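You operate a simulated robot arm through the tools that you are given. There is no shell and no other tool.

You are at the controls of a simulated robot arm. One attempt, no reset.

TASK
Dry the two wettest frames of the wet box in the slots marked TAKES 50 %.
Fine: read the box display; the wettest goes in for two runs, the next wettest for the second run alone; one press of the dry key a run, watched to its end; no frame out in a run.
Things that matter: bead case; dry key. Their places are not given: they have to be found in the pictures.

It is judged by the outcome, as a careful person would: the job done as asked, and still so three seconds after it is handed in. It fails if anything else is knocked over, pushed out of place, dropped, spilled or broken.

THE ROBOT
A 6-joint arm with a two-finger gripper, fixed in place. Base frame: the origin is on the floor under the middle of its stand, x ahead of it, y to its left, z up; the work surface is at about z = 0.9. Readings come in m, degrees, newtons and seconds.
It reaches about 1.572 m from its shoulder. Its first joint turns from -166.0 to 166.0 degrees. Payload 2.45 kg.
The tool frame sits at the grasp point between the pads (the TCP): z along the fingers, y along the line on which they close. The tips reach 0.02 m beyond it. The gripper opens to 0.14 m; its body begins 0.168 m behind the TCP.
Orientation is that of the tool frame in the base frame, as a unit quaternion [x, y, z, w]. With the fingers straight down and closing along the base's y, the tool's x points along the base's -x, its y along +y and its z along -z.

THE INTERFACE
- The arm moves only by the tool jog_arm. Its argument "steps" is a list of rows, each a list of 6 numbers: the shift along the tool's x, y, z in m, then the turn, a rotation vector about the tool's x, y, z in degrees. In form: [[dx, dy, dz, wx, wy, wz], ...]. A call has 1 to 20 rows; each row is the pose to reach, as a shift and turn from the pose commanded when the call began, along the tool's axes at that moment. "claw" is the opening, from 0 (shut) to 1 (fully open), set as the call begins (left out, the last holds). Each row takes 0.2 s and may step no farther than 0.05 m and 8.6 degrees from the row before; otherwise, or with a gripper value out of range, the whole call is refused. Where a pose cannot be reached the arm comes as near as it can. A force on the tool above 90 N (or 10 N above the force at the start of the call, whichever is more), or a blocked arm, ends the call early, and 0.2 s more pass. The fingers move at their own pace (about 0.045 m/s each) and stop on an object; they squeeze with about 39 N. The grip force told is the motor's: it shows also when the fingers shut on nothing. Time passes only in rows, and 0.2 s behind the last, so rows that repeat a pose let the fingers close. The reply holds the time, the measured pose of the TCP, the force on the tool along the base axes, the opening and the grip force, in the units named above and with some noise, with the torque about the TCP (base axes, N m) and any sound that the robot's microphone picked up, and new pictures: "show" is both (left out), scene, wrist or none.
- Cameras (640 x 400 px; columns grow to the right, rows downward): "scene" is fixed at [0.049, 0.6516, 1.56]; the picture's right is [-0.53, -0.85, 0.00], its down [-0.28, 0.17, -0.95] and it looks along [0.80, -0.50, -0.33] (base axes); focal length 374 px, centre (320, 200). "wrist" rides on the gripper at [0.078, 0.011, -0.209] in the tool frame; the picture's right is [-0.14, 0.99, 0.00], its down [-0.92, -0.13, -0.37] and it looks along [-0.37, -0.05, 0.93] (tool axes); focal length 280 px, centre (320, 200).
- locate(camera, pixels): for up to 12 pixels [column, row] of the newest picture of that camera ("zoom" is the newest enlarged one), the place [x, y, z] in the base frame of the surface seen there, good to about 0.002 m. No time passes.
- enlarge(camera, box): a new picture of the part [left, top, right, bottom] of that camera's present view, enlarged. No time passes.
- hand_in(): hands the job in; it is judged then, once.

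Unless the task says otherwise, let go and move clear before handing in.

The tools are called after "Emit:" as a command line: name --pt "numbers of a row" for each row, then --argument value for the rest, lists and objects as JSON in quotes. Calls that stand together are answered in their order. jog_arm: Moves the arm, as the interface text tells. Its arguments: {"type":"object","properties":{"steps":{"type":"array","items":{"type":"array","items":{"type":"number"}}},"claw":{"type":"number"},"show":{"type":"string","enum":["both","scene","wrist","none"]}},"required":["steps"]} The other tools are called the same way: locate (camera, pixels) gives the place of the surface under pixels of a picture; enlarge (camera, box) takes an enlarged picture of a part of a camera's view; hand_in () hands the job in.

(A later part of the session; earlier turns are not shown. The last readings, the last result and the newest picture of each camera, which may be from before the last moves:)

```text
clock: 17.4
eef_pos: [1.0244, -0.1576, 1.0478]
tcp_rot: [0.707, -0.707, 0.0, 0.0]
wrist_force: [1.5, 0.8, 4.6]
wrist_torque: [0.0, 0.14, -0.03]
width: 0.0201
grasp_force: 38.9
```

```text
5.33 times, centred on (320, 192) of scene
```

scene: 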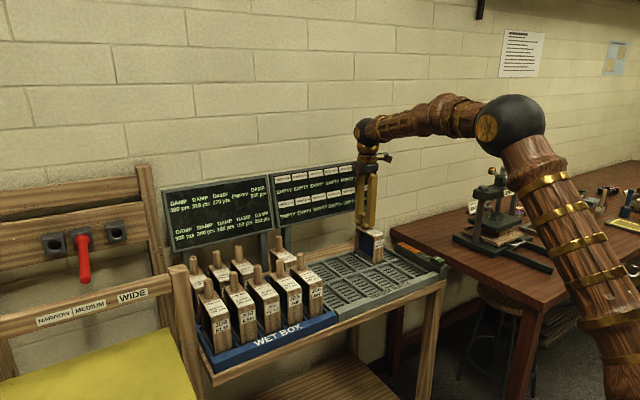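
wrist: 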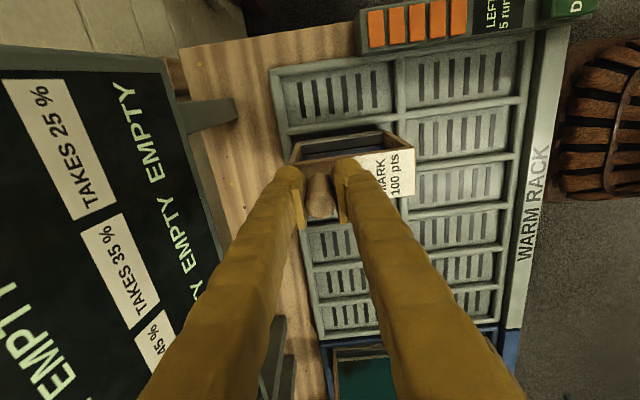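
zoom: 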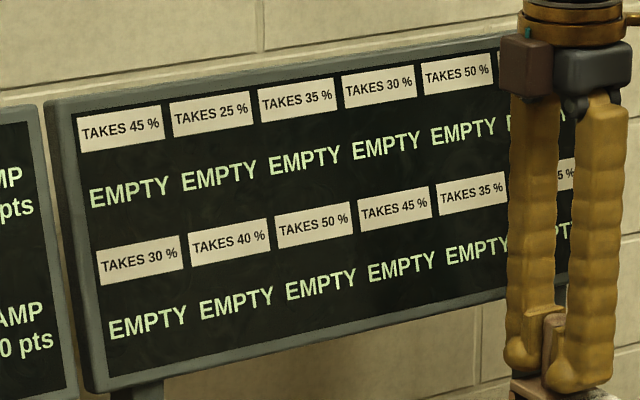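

MAPLE sits in the slot, and the display has not yet registered it while it is gripped. I'll release by opening to 0.056 m.

Emit:
jog_arm --pt "0 0 0 0 0 0" --pt "0 0 0 0 0 0" --pt "0 0 0 0 0 0" --pt "0 0 0 0 0 0" --claw 0.4 --show "both"

```text
clock: 18.4
eef_pos: [1.0258, -0.1579, 1.0472]
tcp_rot: [0.708, -0.706, 0.0, 0.0]
wrist_force: [-0.1, -0.1, -1.0]
wrist_torque: [0.02, 0.0, 0.0]
width: 0.0561
grasp_force: 0.0
```

scene: 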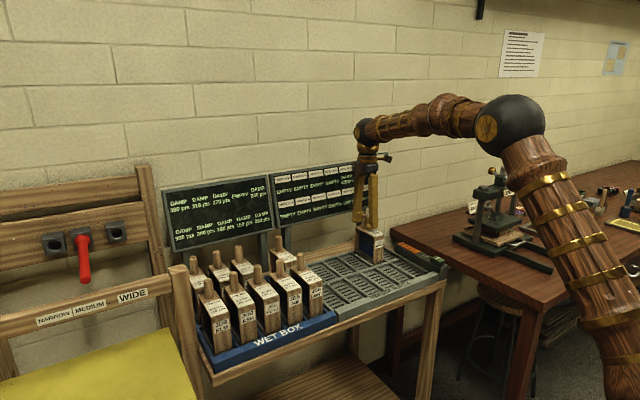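
wrist: 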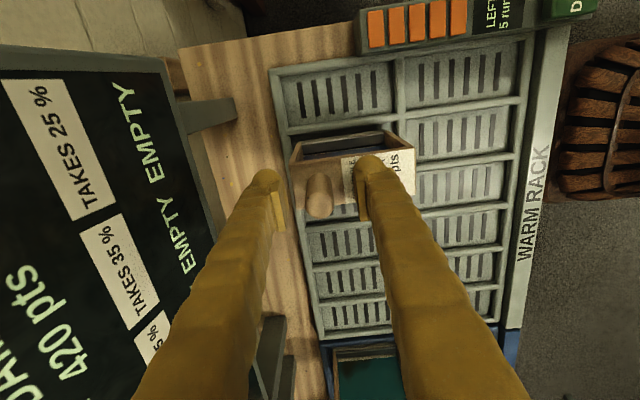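

The rack cell now shows 420 pts, near (350,180) in the scene. I'll rise clear of the handle, then look at the display and the key area.

Emit:
jog_arm --pt "0 0 -0.02 0 0 0" --pt "0 0 -0.05 0 0 0" --pt "0 0 -0.09 0 0 0" --pt "0 0 -0.13 0 0 0" --pt "0 0 -0.17 0 0 0" --pt "0.02 0.04 -0.17 0 0 0" --pt "0.035 0.08 -0.17 0 0 0" --pt "0.05 0.12 -0.17 0 0 0" --pt "0.07 0.16 -0.17 0 0 0" --pt "0.09 0.2 -0.17 0 0 0" --pt "0.112 0.24 -0.17 0 0 0" --pt "0.112 0.25 -0.17 0 0 0" --pt "0.112 0.25 -0.17 0 0 0" --claw 0.4 --show "both"

```text
clock: 21.2
eef_pos: [0.7746, -0.2683, 1.2186]
tcp_rot: [0.707, -0.707, 0.0, 0.0]
wrist_force: [-1.2, -0.4, -1.2]
wrist_torque: [-0.01, 0.03, -0.02]
width: 0.056
grasp_force: 0.0
```

scene: 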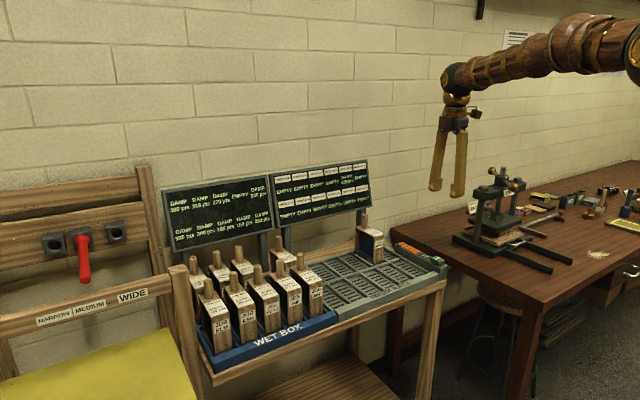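
wrist: 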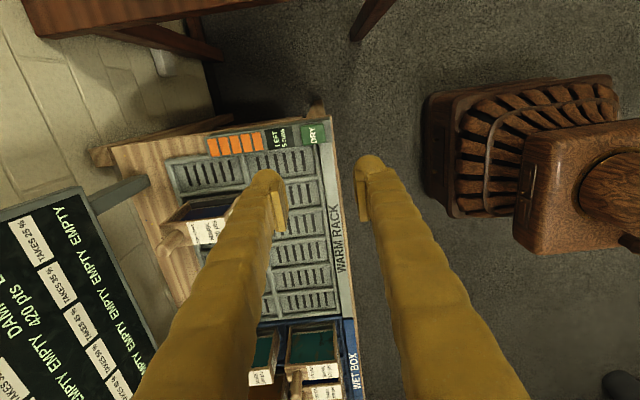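

Emit:
enlarge --camera "scene" --box '[160, 155, 375, 250]'

Emit:
enlarge --camera "wrist" --box '[200, 100, 360, 200]'

Emit:
locate --camera "wrist" --pixels '[[315, 133], [305, 128], [326, 128], [326, 141], [306, 143], [315, 121], [277, 137], [334, 160], [160, 150], [210, 20], [298, 136], [332, 133]]'

Emit:
locate --camera "scene" --pixels '[[437, 260], [431, 260], [443, 261], [438, 256], [437, 265], [445, 270], [420, 253], [450, 280], [460, 270], [445, 250]]'

```text
2.98 times, centred on (268, 202) of scene
```

zoom: 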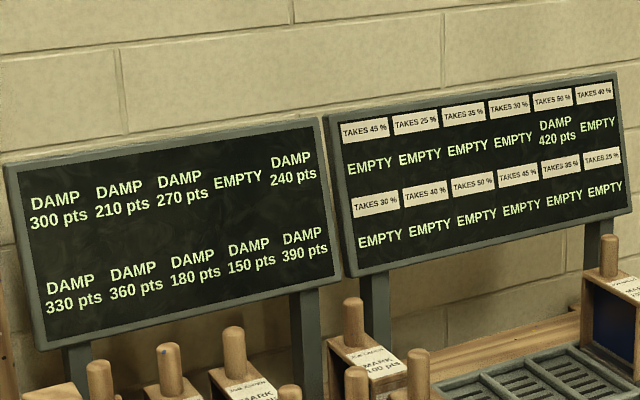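

```text
4.00 times, centred on (280, 150) of wrist
```

zoom: 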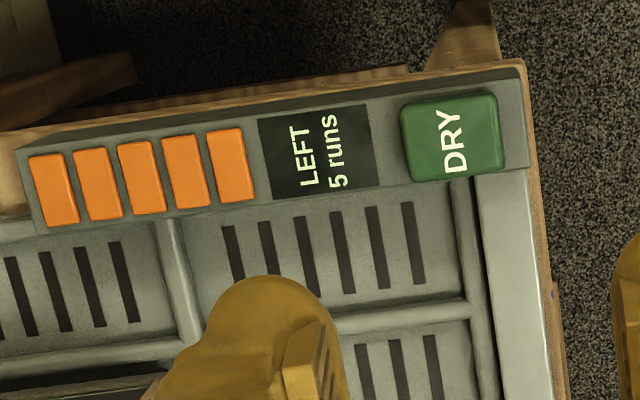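

```text
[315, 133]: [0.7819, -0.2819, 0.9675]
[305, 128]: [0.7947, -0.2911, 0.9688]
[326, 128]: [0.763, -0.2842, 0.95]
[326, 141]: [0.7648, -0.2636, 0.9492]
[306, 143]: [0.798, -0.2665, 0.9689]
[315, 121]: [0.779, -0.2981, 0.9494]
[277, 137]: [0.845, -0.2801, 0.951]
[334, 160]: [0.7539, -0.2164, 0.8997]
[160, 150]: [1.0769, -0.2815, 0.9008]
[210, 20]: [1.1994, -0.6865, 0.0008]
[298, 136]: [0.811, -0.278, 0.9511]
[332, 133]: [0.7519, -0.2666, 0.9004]
```

```text
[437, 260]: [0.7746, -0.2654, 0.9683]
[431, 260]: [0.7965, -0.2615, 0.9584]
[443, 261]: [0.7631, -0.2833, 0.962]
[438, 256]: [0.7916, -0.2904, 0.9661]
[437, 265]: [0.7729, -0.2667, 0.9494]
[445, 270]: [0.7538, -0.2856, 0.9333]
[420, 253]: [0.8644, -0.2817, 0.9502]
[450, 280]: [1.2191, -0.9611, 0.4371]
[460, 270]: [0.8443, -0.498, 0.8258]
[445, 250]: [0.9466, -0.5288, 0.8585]
```

MAPLE shows 420 pts under TAKES 50 % and everything else is unchanged. The DRY key is centred at (0.782, -0.280), top z 0.968, on a housing at z 0.950. I'll shut the gripper and descend to just above the key.

Emit:
jog_arm --pt "0.0117 -0.0074 0 0 0 0" --pt "0.0117 -0.0074 0.03 0 0 0" --pt "0.0117 -0.0074 0.07 0 0 0" --pt "0.0117 -0.0074 0.11 0 0 0" --pt "0.0117 -0.0074 0.15 0 0 0" --pt "0.0117 -0.0074 0.18 0 0 0" --pt "0.0117 -0.0074 0.19 0 0 0" --pt "0.0117 -0.0074 0.19 0 0 0" --claw 0.0 --show "both"

```text
clock: 23.0
eef_pos: [0.7828, -0.2814, 1.0267]
tcp_rot: [0.707, -0.707, 0.0, 0.0]
wrist_force: [0.7, 0.6, 0.9]
wrist_torque: [-0.04, 0.01, -0.01]
width: 0.0
grasp_force: 29.4
```

scene: 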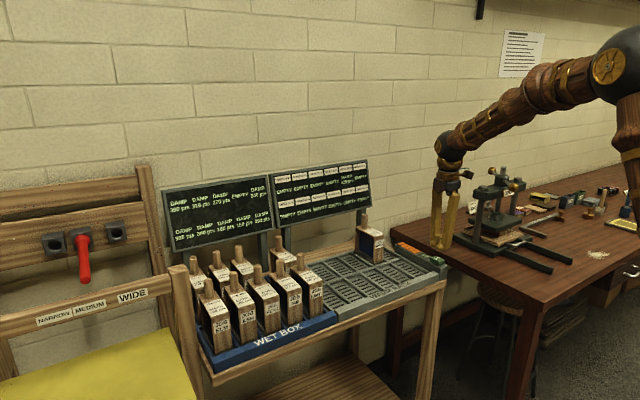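
wrist: 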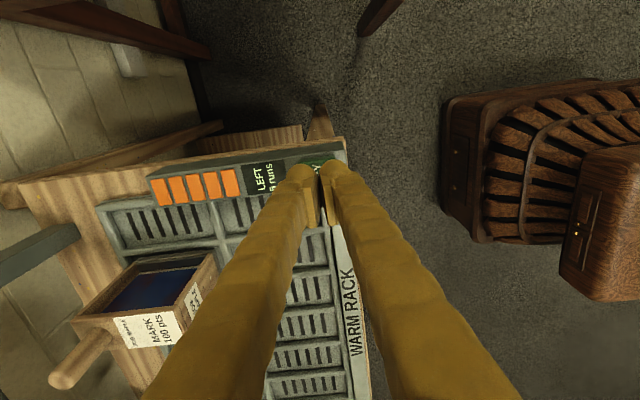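

The closed tips are over the key at (318,165). I'll press down in small steps to about 5 mm of travel, then read the force and the sound.

Emit:
jog_arm --pt "0 0 0.02 0 0 0" --pt "0 0 0.033 0 0 0" --pt "0 0 0.038 0 0 0" --pt "0 0 0.041 0 0 0" --pt "0 0 0.044 0 0 0" --show "both"

```text
clock: 24.2
eef_pos: [0.7833, -0.2818, 0.9837]
tcp_rot: [-0.707, 0.707, 0.0, 0.0]
wrist_force: [0.5, 1.0, 3.2]
wrist_torque: [0.02, 0.02, -0.02]
width: 0.006
grasp_force: 29.1
```

scene: 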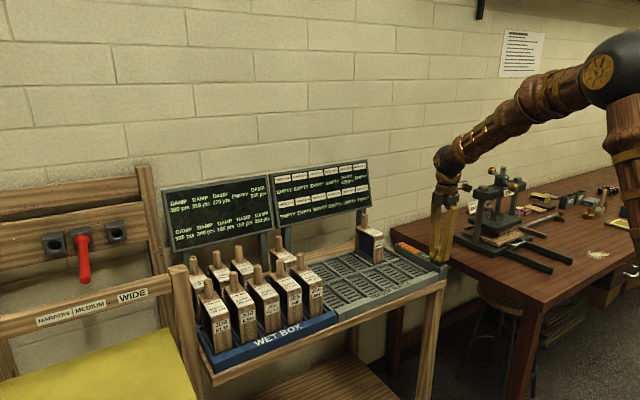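
wrist: 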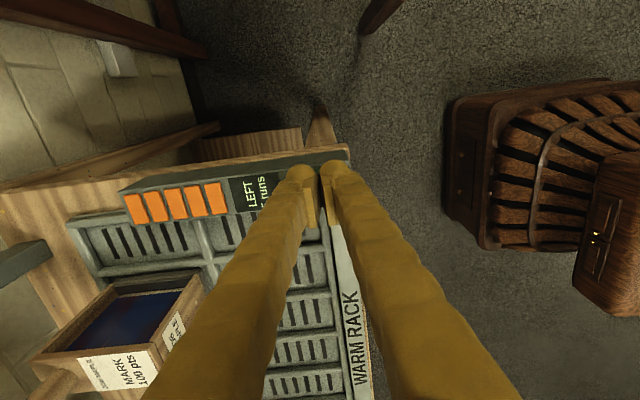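

The contact force is about 3 N at tip height z≈0.964 and there is no sound yet. I'll look at the key and display before pressing deeper.

Emit:
enlarge --camera "scene" --box '[390, 210, 470, 290]'

Emit:
enlarge --camera "wrist" --box '[110, 140, 370, 250]'

Emit:
enlarge --camera "scene" --box '[160, 155, 375, 250]'

```text
5.00 times, centred on (430, 250) of scene
```

zoom: 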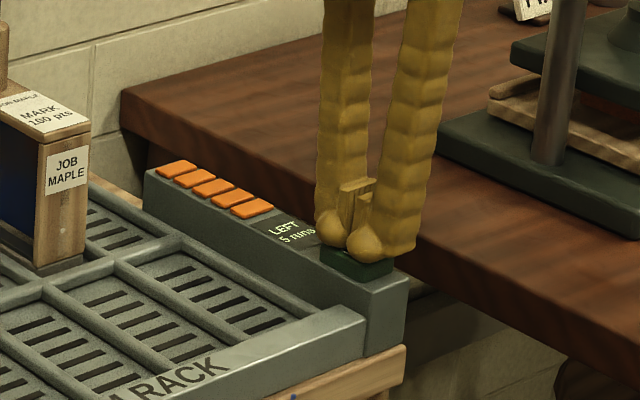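

```text
2.46 times, centred on (240, 195) of wrist
```

zoom: 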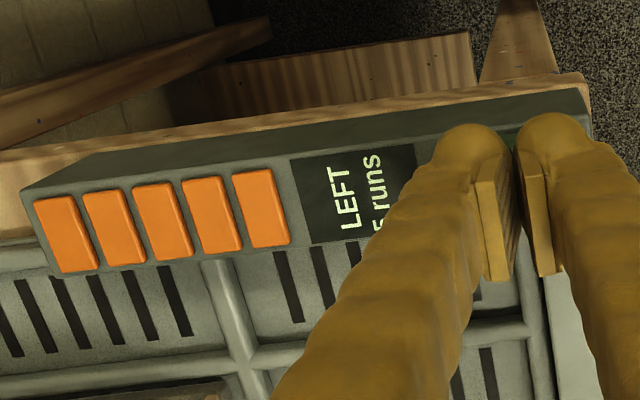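

```text
2.98 times, centred on (268, 202) of scene
```

zoom: 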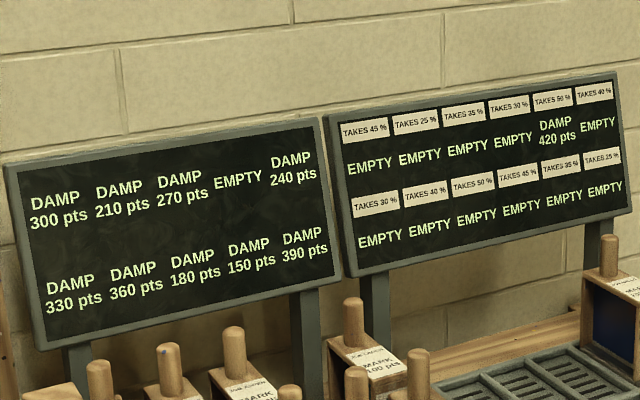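

The tips rest on the key and no run has started: still 5 runs left and 420 pts. I'll continue the same press by a few millimetres.

Emit:
jog_arm --pt "0 0 0.0015 0 0 0" --pt "0 0 0.003 0 0 0" --pt "0 0 0.004 0 0 0" --show "both"

```text
clock: 25.0
eef_pos: [0.7836, -0.2801, 0.9792]
tcp_rot: [0.707, -0.707, -0.001, -0.001]
wrist_force: [-0.7, -2.2, 12.0]
wrist_torque: [-0.03, 0.08, -0.03]
width: 0.0059
grasp_force: 29.3
heard: click
```

scene: 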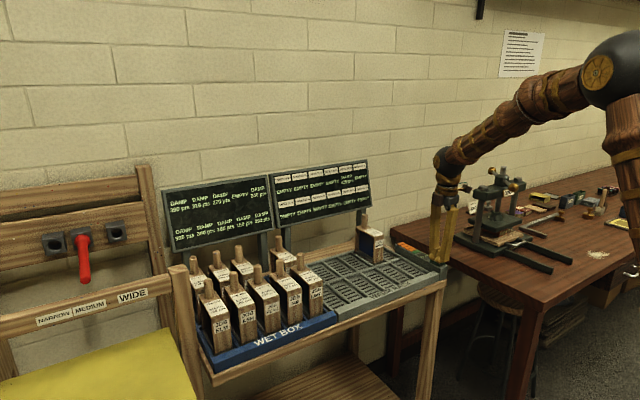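
wrist: 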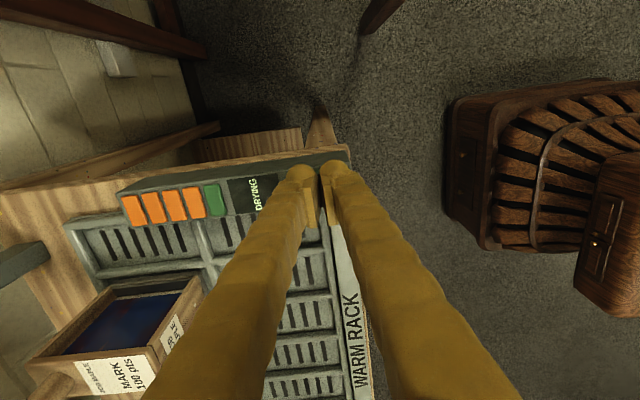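

There was a click, and the panel at (255,195) now says DRYING with one bead turned green. I'll release the key by rising straight up, then watch the run.

Emit:
jog_arm --pt "0 0 -0.01 0 0 0" --pt "0 0 -0.03 0 0 0" --pt "0 0 -0.06 0 0 0" --pt "0 0 -0.09 0 0 0" --pt "0 0 -0.09 0 0 0" --show "both"

```text
clock: 26.2
eef_pos: [0.7824, -0.2822, 1.0691]
tcp_rot: [0.707, -0.707, 0.0, 0.0]
wrist_force: [-0.5, -0.3, 0.8]
wrist_torque: [0.0, -0.01, -0.04]
width: 0.0
grasp_force: 29.3
```

scene: 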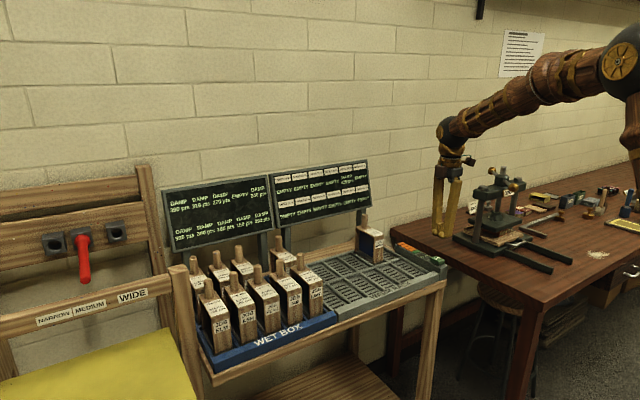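
wrist: 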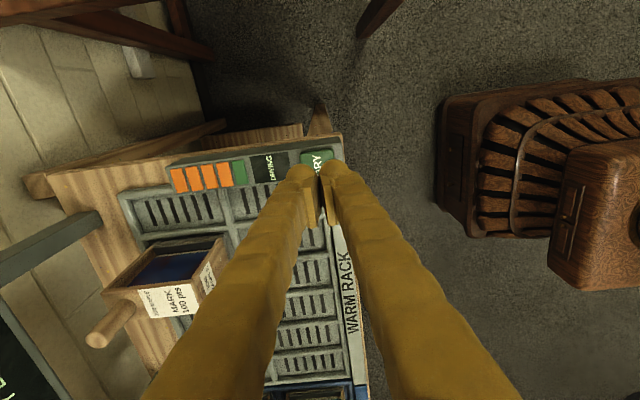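

The key is back up and the panel at (267,167) still reads DRYING. I'll hold here and let time pass until the run ends.

Emit:
jog_arm --pt "0 0 0 0 0 0" --pt "0 0 0 0 0 0" --pt "0 0 0 0 0 0" --pt "0 0 0 0 0 0" --pt "0 0 0 0 0 0" --pt "0 0 0 0 0 0" --pt "0 0 0 0 0 0" --pt "0 0 0 0 0 0" --pt "0 0 0 0 0 0" --pt "0 0 0 0 0 0" --show "both"

```text
clock: 28.4
eef_pos: [0.7823, -0.2818, 1.0686]
tcp_rot: [0.707, -0.707, 0.0, 0.0]
wrist_force: [0.3, 0.2, -0.1]
wrist_torque: [-0.02, -0.02, 0.0]
width: 0.0
grasp_force: 29.1
```

scene: 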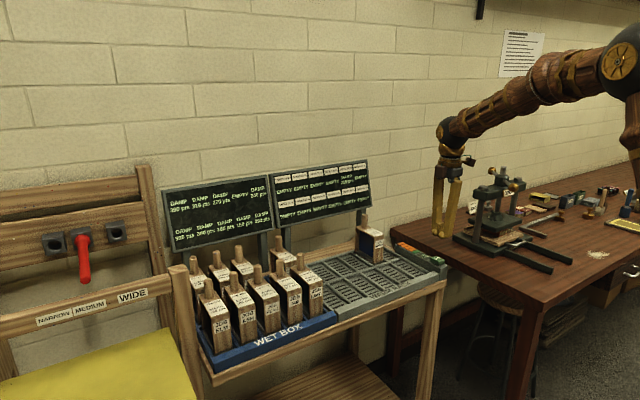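
wrist: 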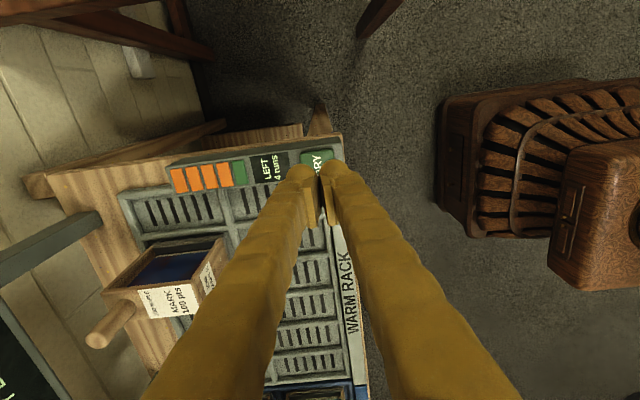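

The panel now reads LEFT 4 runs, so the first run is over. I'll read both displays.

Emit:
enlarge --camera "scene" --box '[160, 155, 375, 250]'

Emit:
enlarge --camera "wrist" --box '[160, 140, 340, 230]'

```text
2.98 times, centred on (268, 202) of scene
```

zoom: 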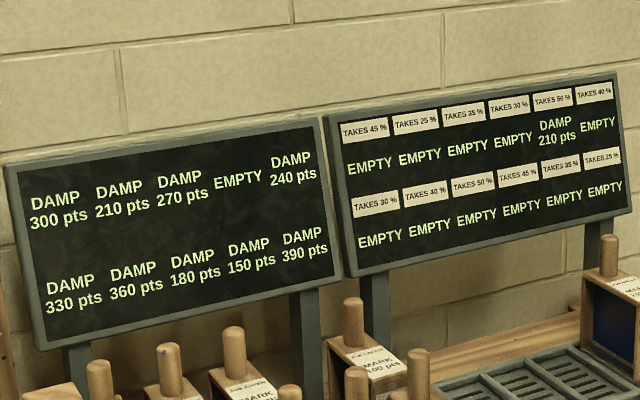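

```text
3.56 times, centred on (250, 185) of wrist
```

zoom: 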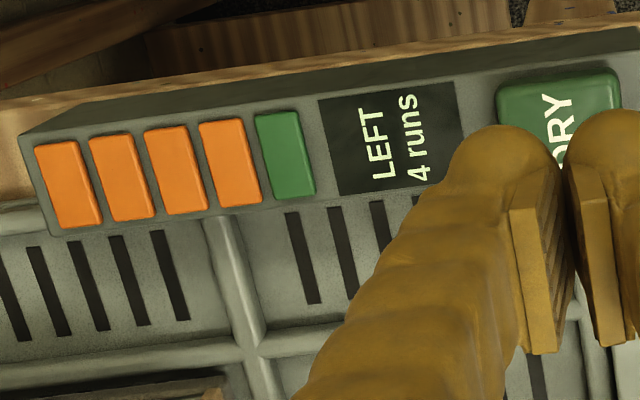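

The first run halved MAPLE to 210 pts and 4 runs remain. The next wettest is front row, fifth place (LIME, 390 pts, handle at about 0.8835, 0.190). I'll rise, open to 0.056 m and go above it.

Emit:
jog_arm --pt "0 0 -0.04 0 0 0" --pt "0 0 -0.08 0 0 0" --pt "0 0 -0.12 0 0 0" --pt "0 0 -0.16 0 0 0" --pt "0 0 -0.18 0 0 0" --pt "-0.04 -0.009 -0.18 0 0 0" --pt "-0.08 -0.018 -0.18 0 0 0" --pt "-0.12 -0.027 -0.18 0 0 0" --pt "-0.16 -0.036 -0.18 0 0 0" --pt "-0.2 -0.045 -0.18 0 0 0" --pt "-0.24 -0.054 -0.18 0 0 0" --pt "-0.28 -0.063 -0.18 0 0 0" --pt "-0.32 -0.072 -0.18 0 0 0" --pt "-0.36 -0.081 -0.18 0 0 0" --pt "-0.4 -0.09 -0.18 0 0 0" --pt "-0.44 -0.096 -0.18 0 0 0" --pt "-0.465 -0.1 -0.18 0 0 0" --pt "-0.472 -0.1015 -0.18 0 0 0" --pt "-0.472 -0.1015 -0.18 0 0 0" --claw 0.4 --show "both"

```text
clock: 32.4
eef_pos: [0.884, 0.1916, 1.2482]
tcp_rot: [0.707, -0.707, 0.0, 0.001]
wrist_force: [0.2, 0.7, -1.0]
wrist_torque: [0.01, 0.01, -0.01]
width: 0.0559
grasp_force: 0.1
```

scene: 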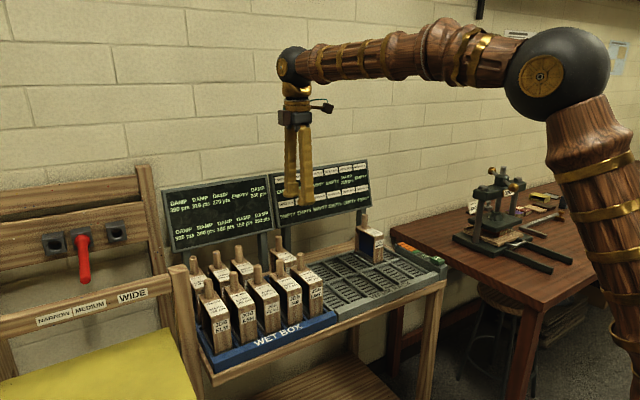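
wrist: 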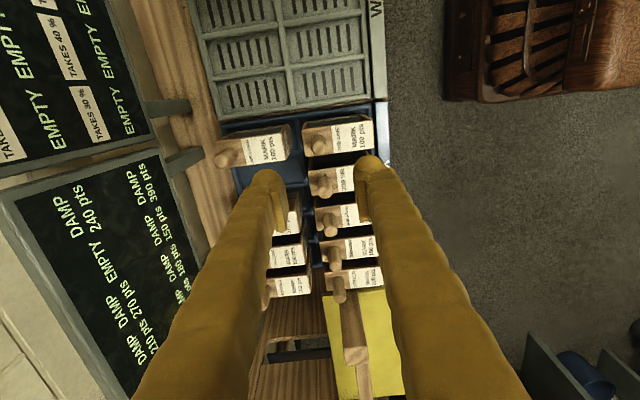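

LIME's handle is at (317,147), below the gripper. I'll come down to just above it and check.

Emit:
jog_arm --pt "0.001 0 0.03 0 0 0" --pt "0.001 0 0.065 0 0 0" --pt "0.001 0 0.1 0 0 0" --pt "0.001 0 0.125 0 0 0" --pt "0.001 0 0.137 0 0 0" --pt "0.001 0 0.137 0 0 0" --show "both"

```text
clock: 33.8
eef_pos: [0.8843, 0.19, 1.1112]
tcp_rot: [0.707, -0.707, 0.0, 0.001]
wrist_force: [0.5, -0.7, 0.0]
wrist_torque: [0.01, -0.02, -0.02]
width: 0.056
grasp_force: 0.1
```

scene: 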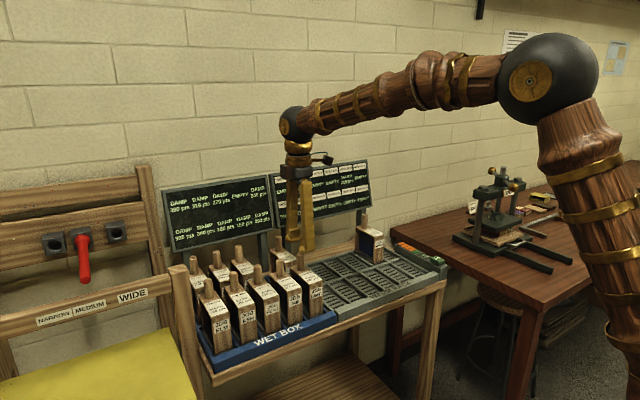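
wrist: 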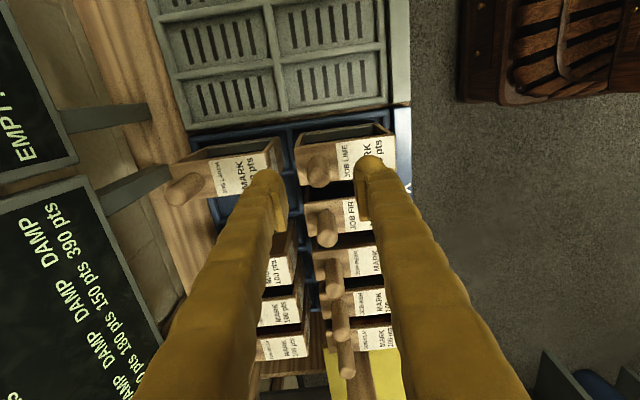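

Emit:
enlarge --camera "wrist" --box '[240, 110, 400, 250]'

Emit:
enlarge --camera "scene" --box '[240, 200, 350, 300]'

Emit:
locate --camera "wrist" --pixels '[[318, 180], [314, 170], [325, 180], [308, 178], [280, 200], [365, 180], [268, 172]]'

```text
2.86 times, centred on (320, 180) of wrist
```

zoom: 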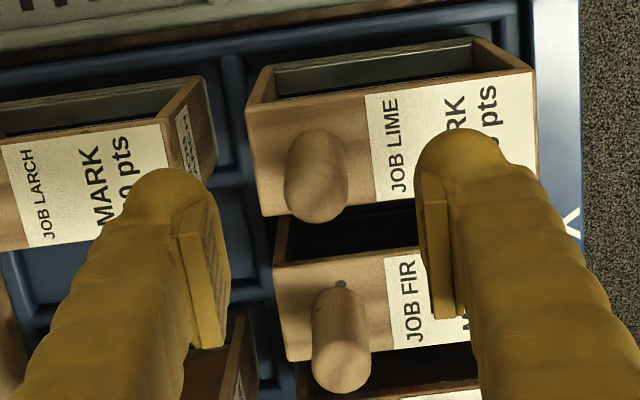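

```text
4.00 times, centred on (295, 250) of scene
```

zoom: 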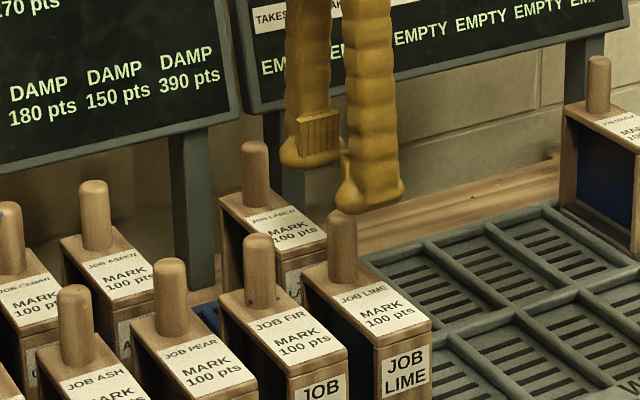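

```text
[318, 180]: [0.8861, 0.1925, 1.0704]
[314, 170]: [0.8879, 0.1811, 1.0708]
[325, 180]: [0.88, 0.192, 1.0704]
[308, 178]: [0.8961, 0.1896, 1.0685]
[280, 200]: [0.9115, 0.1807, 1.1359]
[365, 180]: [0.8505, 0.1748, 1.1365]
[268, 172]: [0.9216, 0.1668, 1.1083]
```

The handle (about 0.885, 0.190) is centred between the pads, same as for MAPLE. I'll descend to z≈1.047 and close there.

Emit:
jog_arm --pt "0 0 0.02 0 0 0" --pt "0 0 0.04 0 0 0" --pt "0 0 0.055 0 0 0" --pt "0 0 0.064 0 0 0" --pt "0 0 0.064 0 0 0" --show "wrist"

```text
clock: 35.0
eef_pos: [0.8844, 0.1886, 1.0478]
tcp_rot: [0.707, -0.707, 0.001, 0.0]
wrist_force: [-0.4, -0.5, 0.2]
wrist_torque: [0.01, -0.03, -0.01]
width: 0.056
grasp_force: 0.0
```

wrist: 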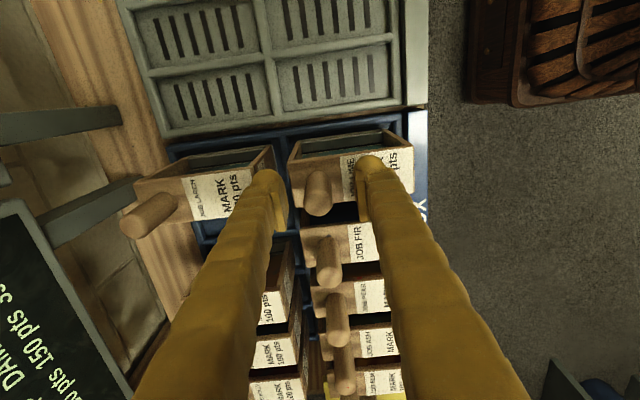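

No contact, and the handle at (318,193) is between the pads. I'll close, then lift slowly by 0.06 m.

Emit:
jog_arm --pt "0 0 0 0 0 0" --pt "0 0 0 0 0 0" --pt "0 0 0 0 0 0" --pt "0 0 0 0 0 0" --pt "0 0 0 0 0 0" --pt "0 0 -0.005 0 0 0" --pt "0 0 -0.015 0 0 0" --pt "0 0 -0.027 0 0 0" --pt "0 0 -0.04 0 0 0" --pt "0 0 -0.052 0 0 0" --pt "0 0 -0.06 0 0 0" --pt "0 0 -0.06 0 0 0" --claw 0.0 --show "both"

```text
clock: 37.6
eef_pos: [0.8834, 0.19, 1.1072]
tcp_rot: [-0.707, 0.707, 0.0, 0.0]
wrist_force: [-0.1, 0.0, -1.4]
wrist_torque: [-0.03, -0.03, 0.01]
width: 0.0204
grasp_force: 39.2
```

scene: 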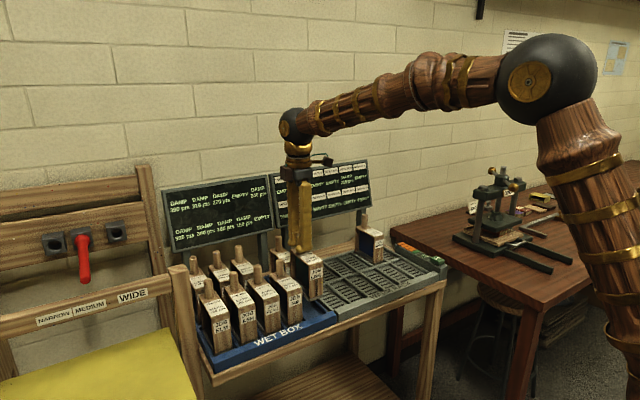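
wrist: 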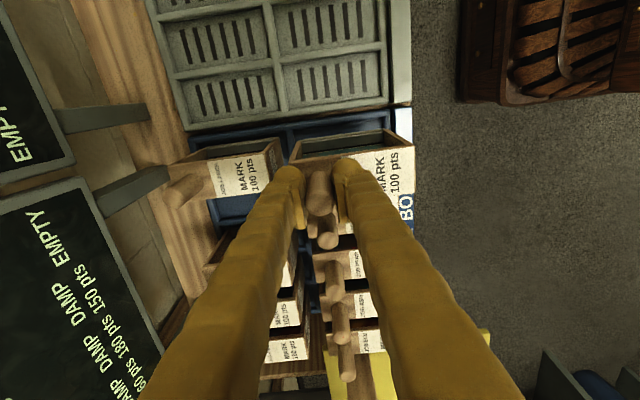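

The 390 cell now reads EMPTY, confirming LIME. I'll raise it a little more and carry it along -y to above rack column 3, front row (y -0.027).

Emit:
jog_arm --pt "0 0 -0.025 0 0 0" --pt "0 0 -0.05 0 0 0" --pt "0.02 -0.001 -0.05 0 0 0" --pt "0.055 -0.002 -0.05 0 0 0" --pt "0.09 -0.003 -0.05 0 0 0" --pt "0.125 -0.004 -0.05 0 0 0" --pt "0.16 -0.004 -0.05 0 0 0" --pt "0.19 -0.004 -0.05 0 0 0" --pt "0.21 -0.004 -0.05 0 0 0" --pt "0.2175 -0.004 -0.05 0 0 0" --pt "0.2175 -0.004 -0.05 0 0 0" --pt "0.2175 -0.004 -0.05 0 0 0" --show "both"

```text
clock: 40.2
eef_pos: [0.8883, -0.0287, 1.1578]
tcp_rot: [-0.707, 0.707, 0.0, 0.0]
wrist_force: [-0.2, -0.1, -0.7]
wrist_torque: [-0.01, -0.02, 0.02]
width: 0.0201
grasp_force: 38.9
```

scene: 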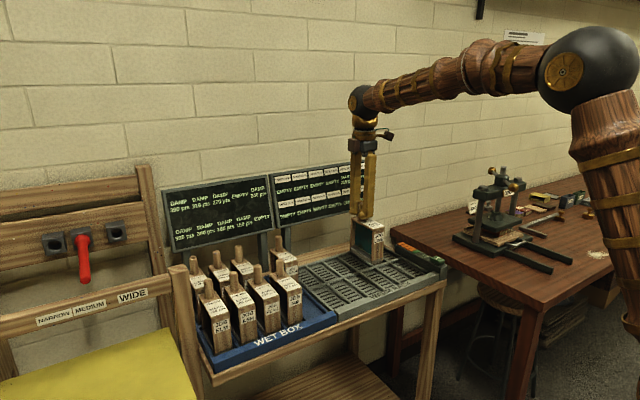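
wrist: 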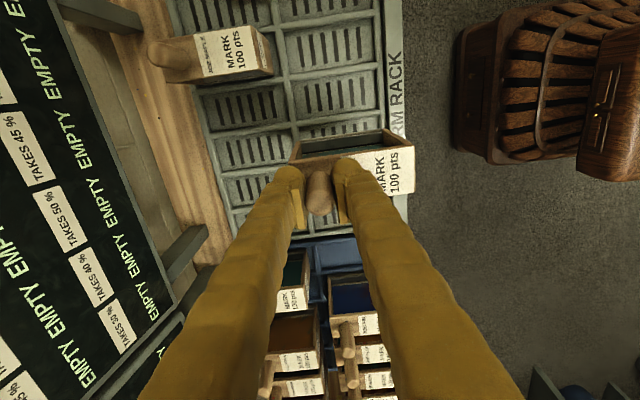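

Emit:
enlarge --camera "scene" --box '[300, 200, 440, 310]'

Emit:
enlarge --camera "wrist" --box '[220, 60, 440, 240]'

Emit:
locate --camera "wrist" --pixels '[[383, 131], [416, 147], [415, 190], [290, 162], [298, 143]]'

Emit:
locate --camera "scene" --pixels '[[371, 225], [384, 226], [371, 262], [352, 250], [376, 240], [352, 222]]'

```text
3.64 times, centred on (370, 255) of scene
```

zoom: 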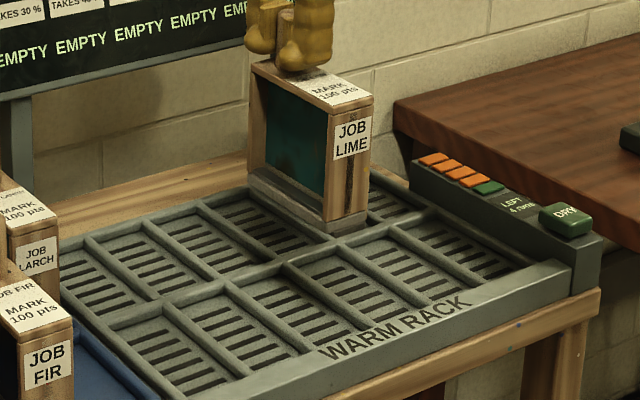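

```text
2.22 times, centred on (330, 150) of wrist
```

zoom: 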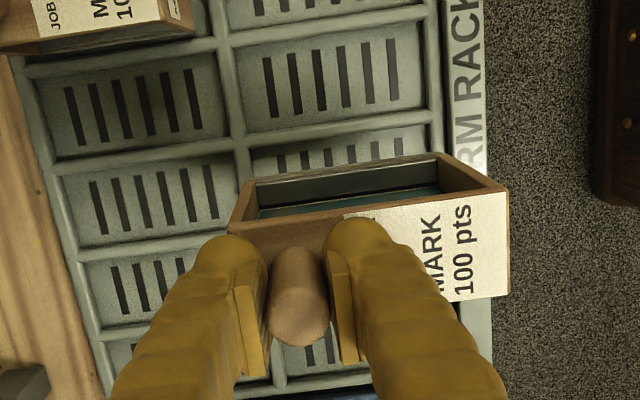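

```text
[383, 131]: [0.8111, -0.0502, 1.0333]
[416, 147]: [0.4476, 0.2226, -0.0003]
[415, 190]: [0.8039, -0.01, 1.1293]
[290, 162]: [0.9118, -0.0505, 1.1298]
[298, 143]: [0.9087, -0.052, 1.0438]
```

```text
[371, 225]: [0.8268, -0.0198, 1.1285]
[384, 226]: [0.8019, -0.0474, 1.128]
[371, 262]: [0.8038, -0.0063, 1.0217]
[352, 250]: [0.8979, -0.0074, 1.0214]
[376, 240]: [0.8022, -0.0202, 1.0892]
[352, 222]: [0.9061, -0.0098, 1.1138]
```

LIME hangs level at y -0.050…-0.007 and x 0.804…0.910, with the slot at y -0.054…0.000 and x 0.794…0.920. I'll nudge +1.5 mm in y and lower to about 2.5 cm above the floor.

Emit:
jog_arm --pt "-0.0015 0 0.01 0 0 0" --pt "-0.0015 0 0.035 0 0 0" --pt "-0.0015 0 0.06 0 0 0" --pt "-0.0015 0 0.08 0 0 0" --pt "-0.0015 0 0.085 0 0 0" --pt "-0.0015 0 0.085 0 0 0" --show "both"

```text
clock: 41.6
eef_pos: [0.8889, -0.0273, 1.0722]
tcp_rot: [0.707, -0.707, 0.0, 0.0]
wrist_force: [-0.4, 0.8, -2.1]
wrist_torque: [-0.01, -0.02, -0.03]
width: 0.0202
grasp_force: 39.0
```

scene: 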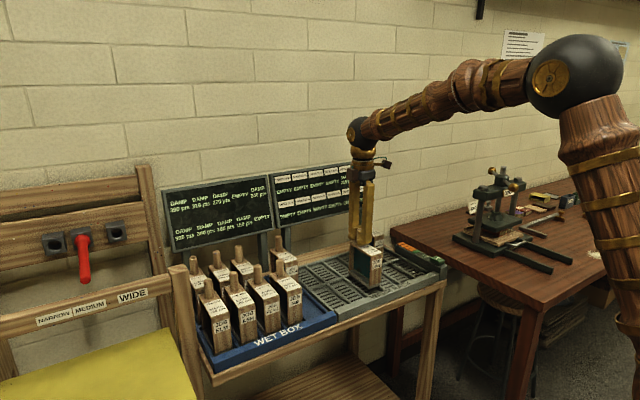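
wrist: 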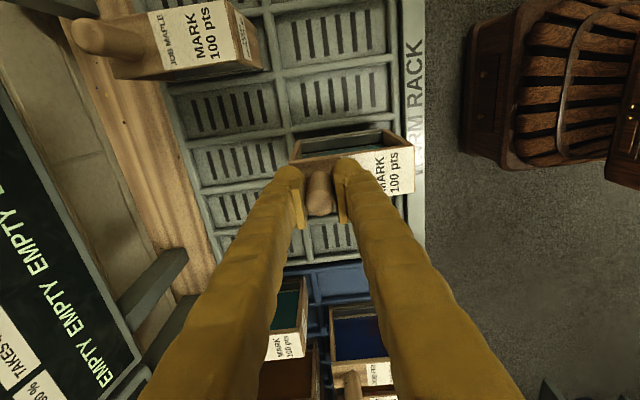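

Emit:
enlarge --camera "scene" --box '[310, 210, 430, 310]'

Emit:
enlarge --camera "wrist" --box '[250, 80, 430, 230]'

```text
4.00 times, centred on (370, 260) of scene
```

zoom: 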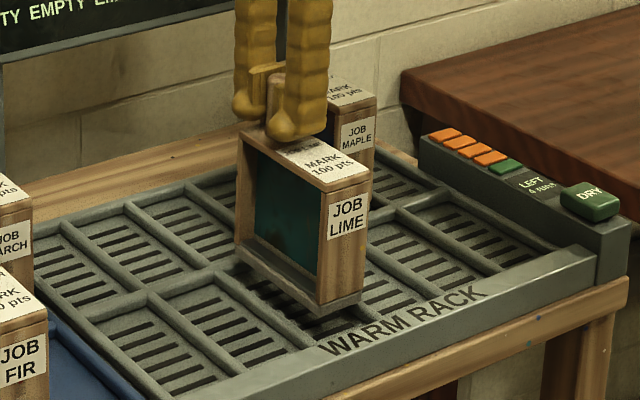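

```text
2.67 times, centred on (340, 155) of wrist
```

zoom: 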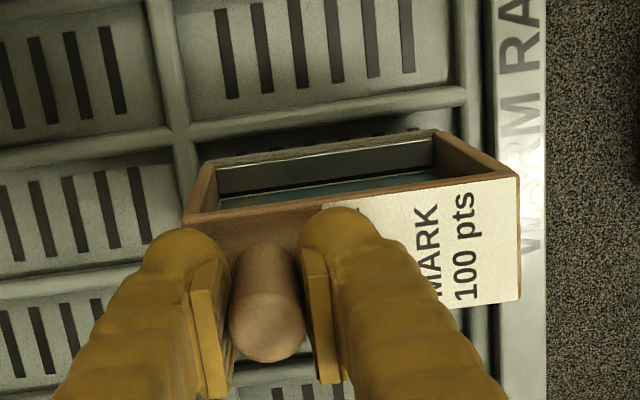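

LIME is over the third front slot from the left, with two free slots to its left. I'll lower it gently to the floor.

Emit:
jog_arm --pt "0 0 0.006 0 0 0" --pt "0 0 0.012 0 0 0" --pt "0 0 0.018 0 0 0" --pt "0 0 0.022 0 0 0" --pt "0 0 0.0245 0 0 0" --pt "0 0 0.0245 0 0 0" --show "both"

```text
clock: 43.0
eef_pos: [0.8887, -0.0266, 1.049]
tcp_rot: [0.708, -0.707, 0.001, 0.0]
wrist_force: [3.3, -0.1, 7.7]
wrist_torque: [-0.02, 0.2, 0.03]
width: 0.0201
grasp_force: 38.8
```

scene: 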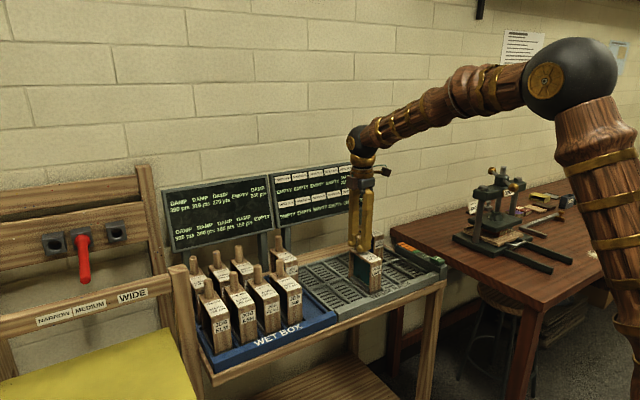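
wrist: 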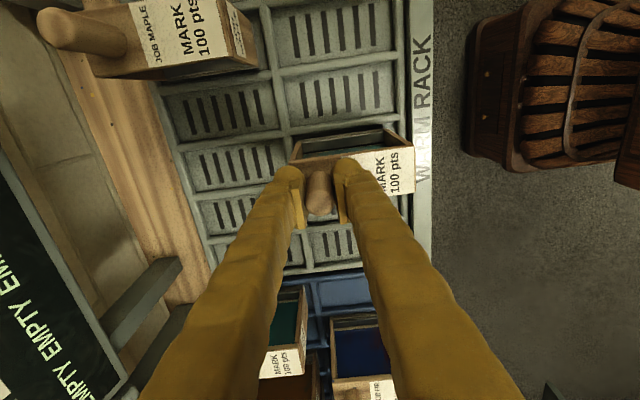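

A 7.7 N touch-down at z 1.049 matches the height at which it stood in the box. I'll check the seating before letting go.

Emit:
enlarge --camera "scene" --box '[320, 230, 420, 310]'

Emit:
enlarge --camera "wrist" --box '[250, 80, 430, 230]'

Emit:
locate --camera "scene" --pixels '[[374, 259], [350, 277], [374, 290], [382, 262]]'

```text
5.00 times, centred on (370, 270) of scene
```

zoom: 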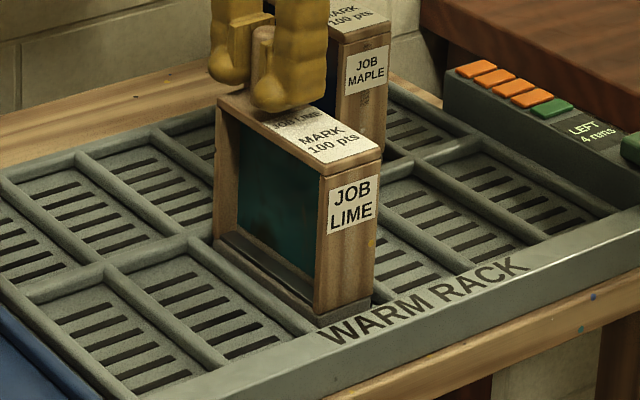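

```text
2.67 times, centred on (340, 155) of wrist
```

zoom: 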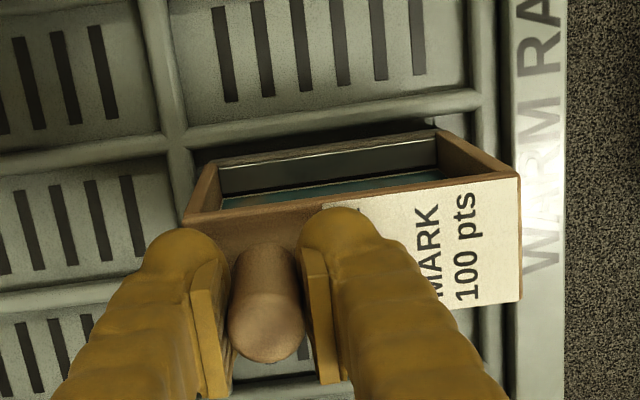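

```text
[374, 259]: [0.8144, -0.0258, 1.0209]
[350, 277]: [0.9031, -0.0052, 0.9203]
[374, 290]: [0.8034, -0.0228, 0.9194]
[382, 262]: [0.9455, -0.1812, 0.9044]
```

The frame top is at z≈1.021, so LIME is seated on the slot floor. I'll release it.

Emit:
jog_arm --pt "0 0 -0.001 0 0 0" --pt "0 0 -0.001 0 0 0" --pt "0 0 -0.001 0 0 0" --pt "0 0 -0.001 0 0 0" --claw 0.4 --show "both"

```text
clock: 44.0
eef_pos: [0.8883, -0.0259, 1.0498]
tcp_rot: [-0.707, 0.707, 0.0, 0.0]
wrist_force: [0.0, 0.3, 0.5]
wrist_torque: [-0.03, -0.01, 0.0]
width: 0.0561
grasp_force: 0.0
```

scene: 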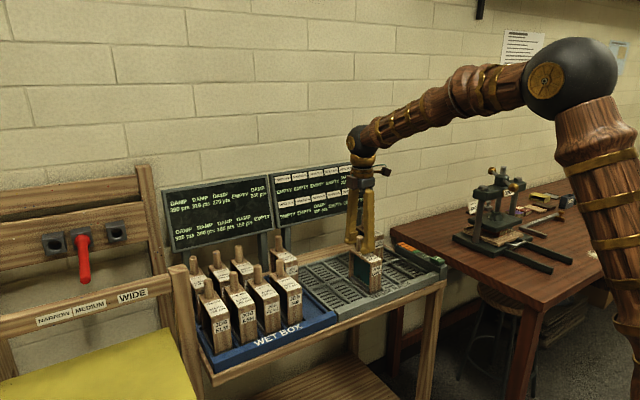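
wrist: 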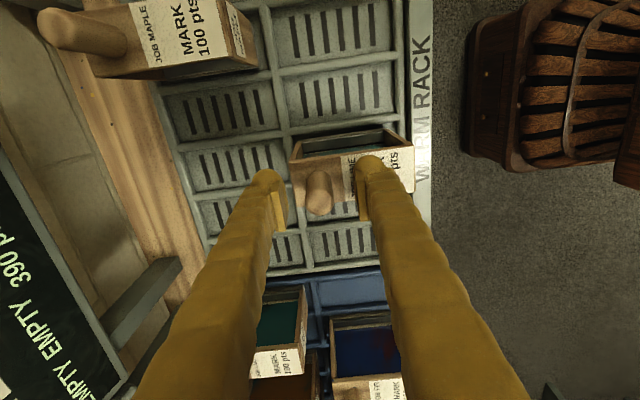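

The rack display shows 390 pts in the third lower cell. I'll rise clear and travel to above the DRY key, closing the gripper only after it is clear of the handle.

Emit:
jog_arm --pt "0 0 -0.02 0 0 0" --pt "0 0 -0.05 0 0 0" --pt "0 0 -0.09 0 0 0" --pt "0 0 -0.13 0 0 0" --pt "0 0 -0.17 0 0 0" --pt "0.04 0.015 -0.17 0 0 0" --pt "0.08 0.03 -0.17 0 0 0" --pt "0.12 0.05 -0.17 0 0 0" --pt "0.16 0.065 -0.17 0 0 0" --pt "0.2 0.085 -0.17 0 0 0" --pt "0.24 0.1 -0.17 0 0 0" --pt "0.255 0.1053 -0.17 0 0 0" --pt "0.255 0.1053 -0.17 0 0 0" --claw 0.4 --show "both"

```text
clock: 46.8
eef_pos: [0.7833, -0.2811, 1.2192]
tcp_rot: [0.707, -0.707, 0.0, 0.0]
wrist_force: [0.4, 0.2, 0.1]
wrist_torque: [-0.03, 0.01, 0.02]
width: 0.0561
grasp_force: 0.2
```

scene: 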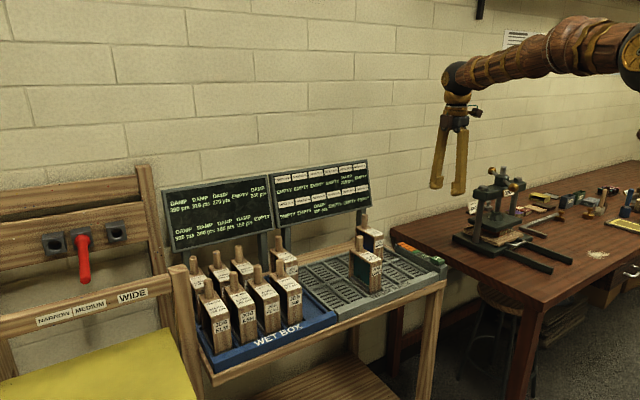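
wrist: 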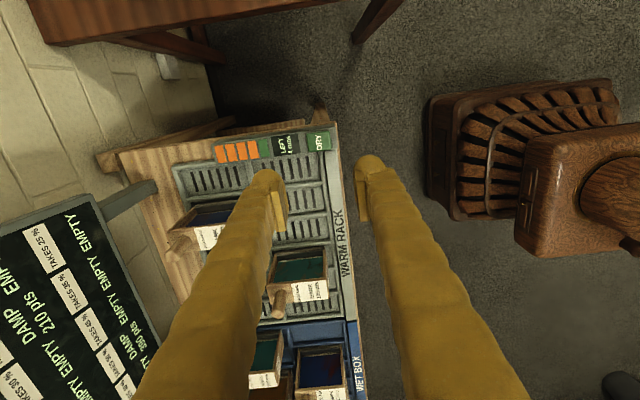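

Emit:
enlarge --camera "scene" --box '[160, 155, 375, 250]'

Emit:
enlarge --camera "scene" --box '[180, 220, 460, 360]'

```text
2.98 times, centred on (268, 202) of scene
```

zoom: 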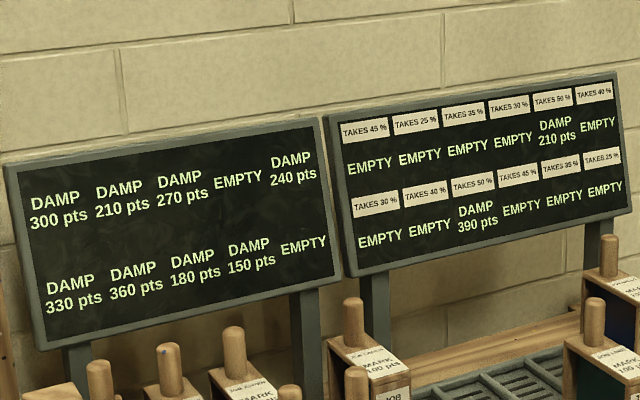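

```text
2.29 times, centred on (320, 290) of scene
```

zoom: 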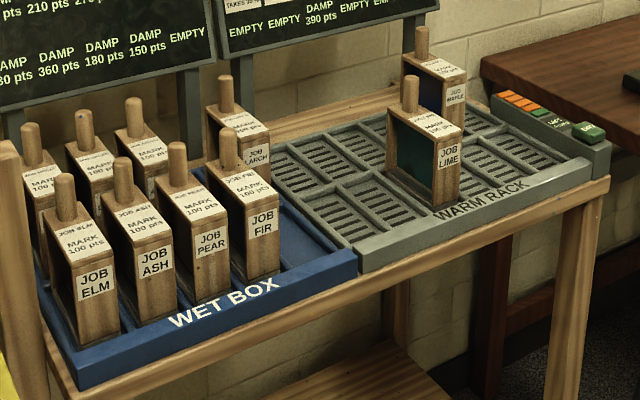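

MAPLE (210) and LIME (390) both sit under TAKES 50 % and all other frames are in the box. I'll shut the gripper and come down to just above the key.

Emit:
jog_arm --pt "0 0 0 0 0 0" --pt "0 0 0.03 0 0 0" --pt "0 0 0.07 0 0 0" --pt "0 0 0.11 0 0 0" --pt "0 0 0.15 0 0 0" --pt "0 0 0.18 0 0 0" --pt "0 0 0.1925 0 0 0" --pt "0 0 0.1925 0 0 0" --claw 0.0 --show "both"

```text
clock: 48.6
eef_pos: [0.7833, -0.2806, 1.0271]
tcp_rot: [-0.706, 0.708, 0.0, 0.0]
wrist_force: [0.6, 0.0, 0.6]
wrist_torque: [0.01, 0.0, 0.0]
width: 0.0
grasp_force: 29.5
```

scene: 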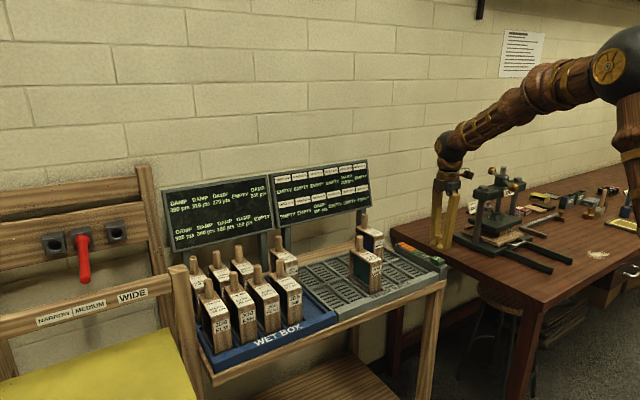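
wrist: 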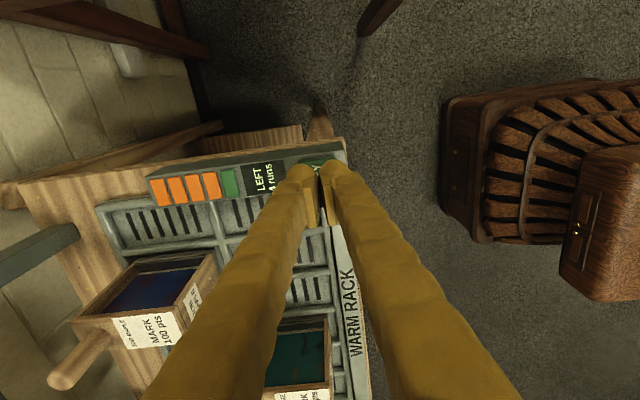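

I'm in position over the key at the same pose as before. I'll press once to the same depth (48 mm down) that clicked last time.

Emit:
jog_arm --pt "0 0 0.02 0 0 0" --pt "0 0 0.033 0 0 0" --pt "0 0 0.04 0 0 0" --pt "0 0 0.044 0 0 0" --pt "0 0 0.0465 0 0 0" --pt "0 0 0.0482 0 0 0" --show "both"

```text
clock: 50.0
eef_pos: [0.7835, -0.2804, 0.9802]
tcp_rot: [-0.707, 0.707, -0.001, 0.0]
wrist_force: [4.0, -0.1, 12.1]
wrist_torque: [0.0, -0.04, -0.02]
width: 0.006
grasp_force: 29.4
heard: click
```

scene: 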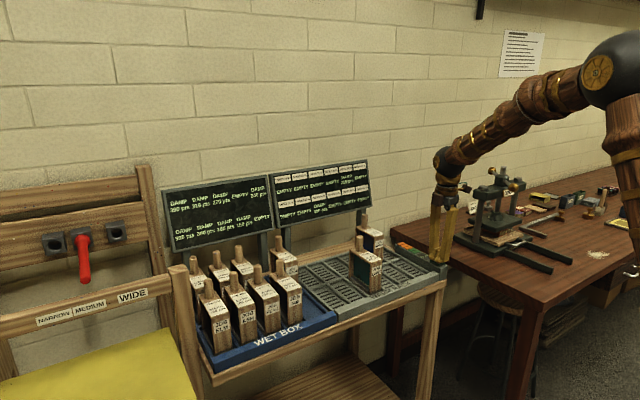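
wrist: 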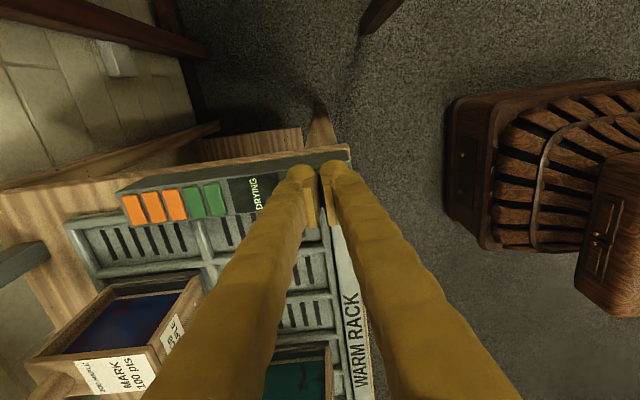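

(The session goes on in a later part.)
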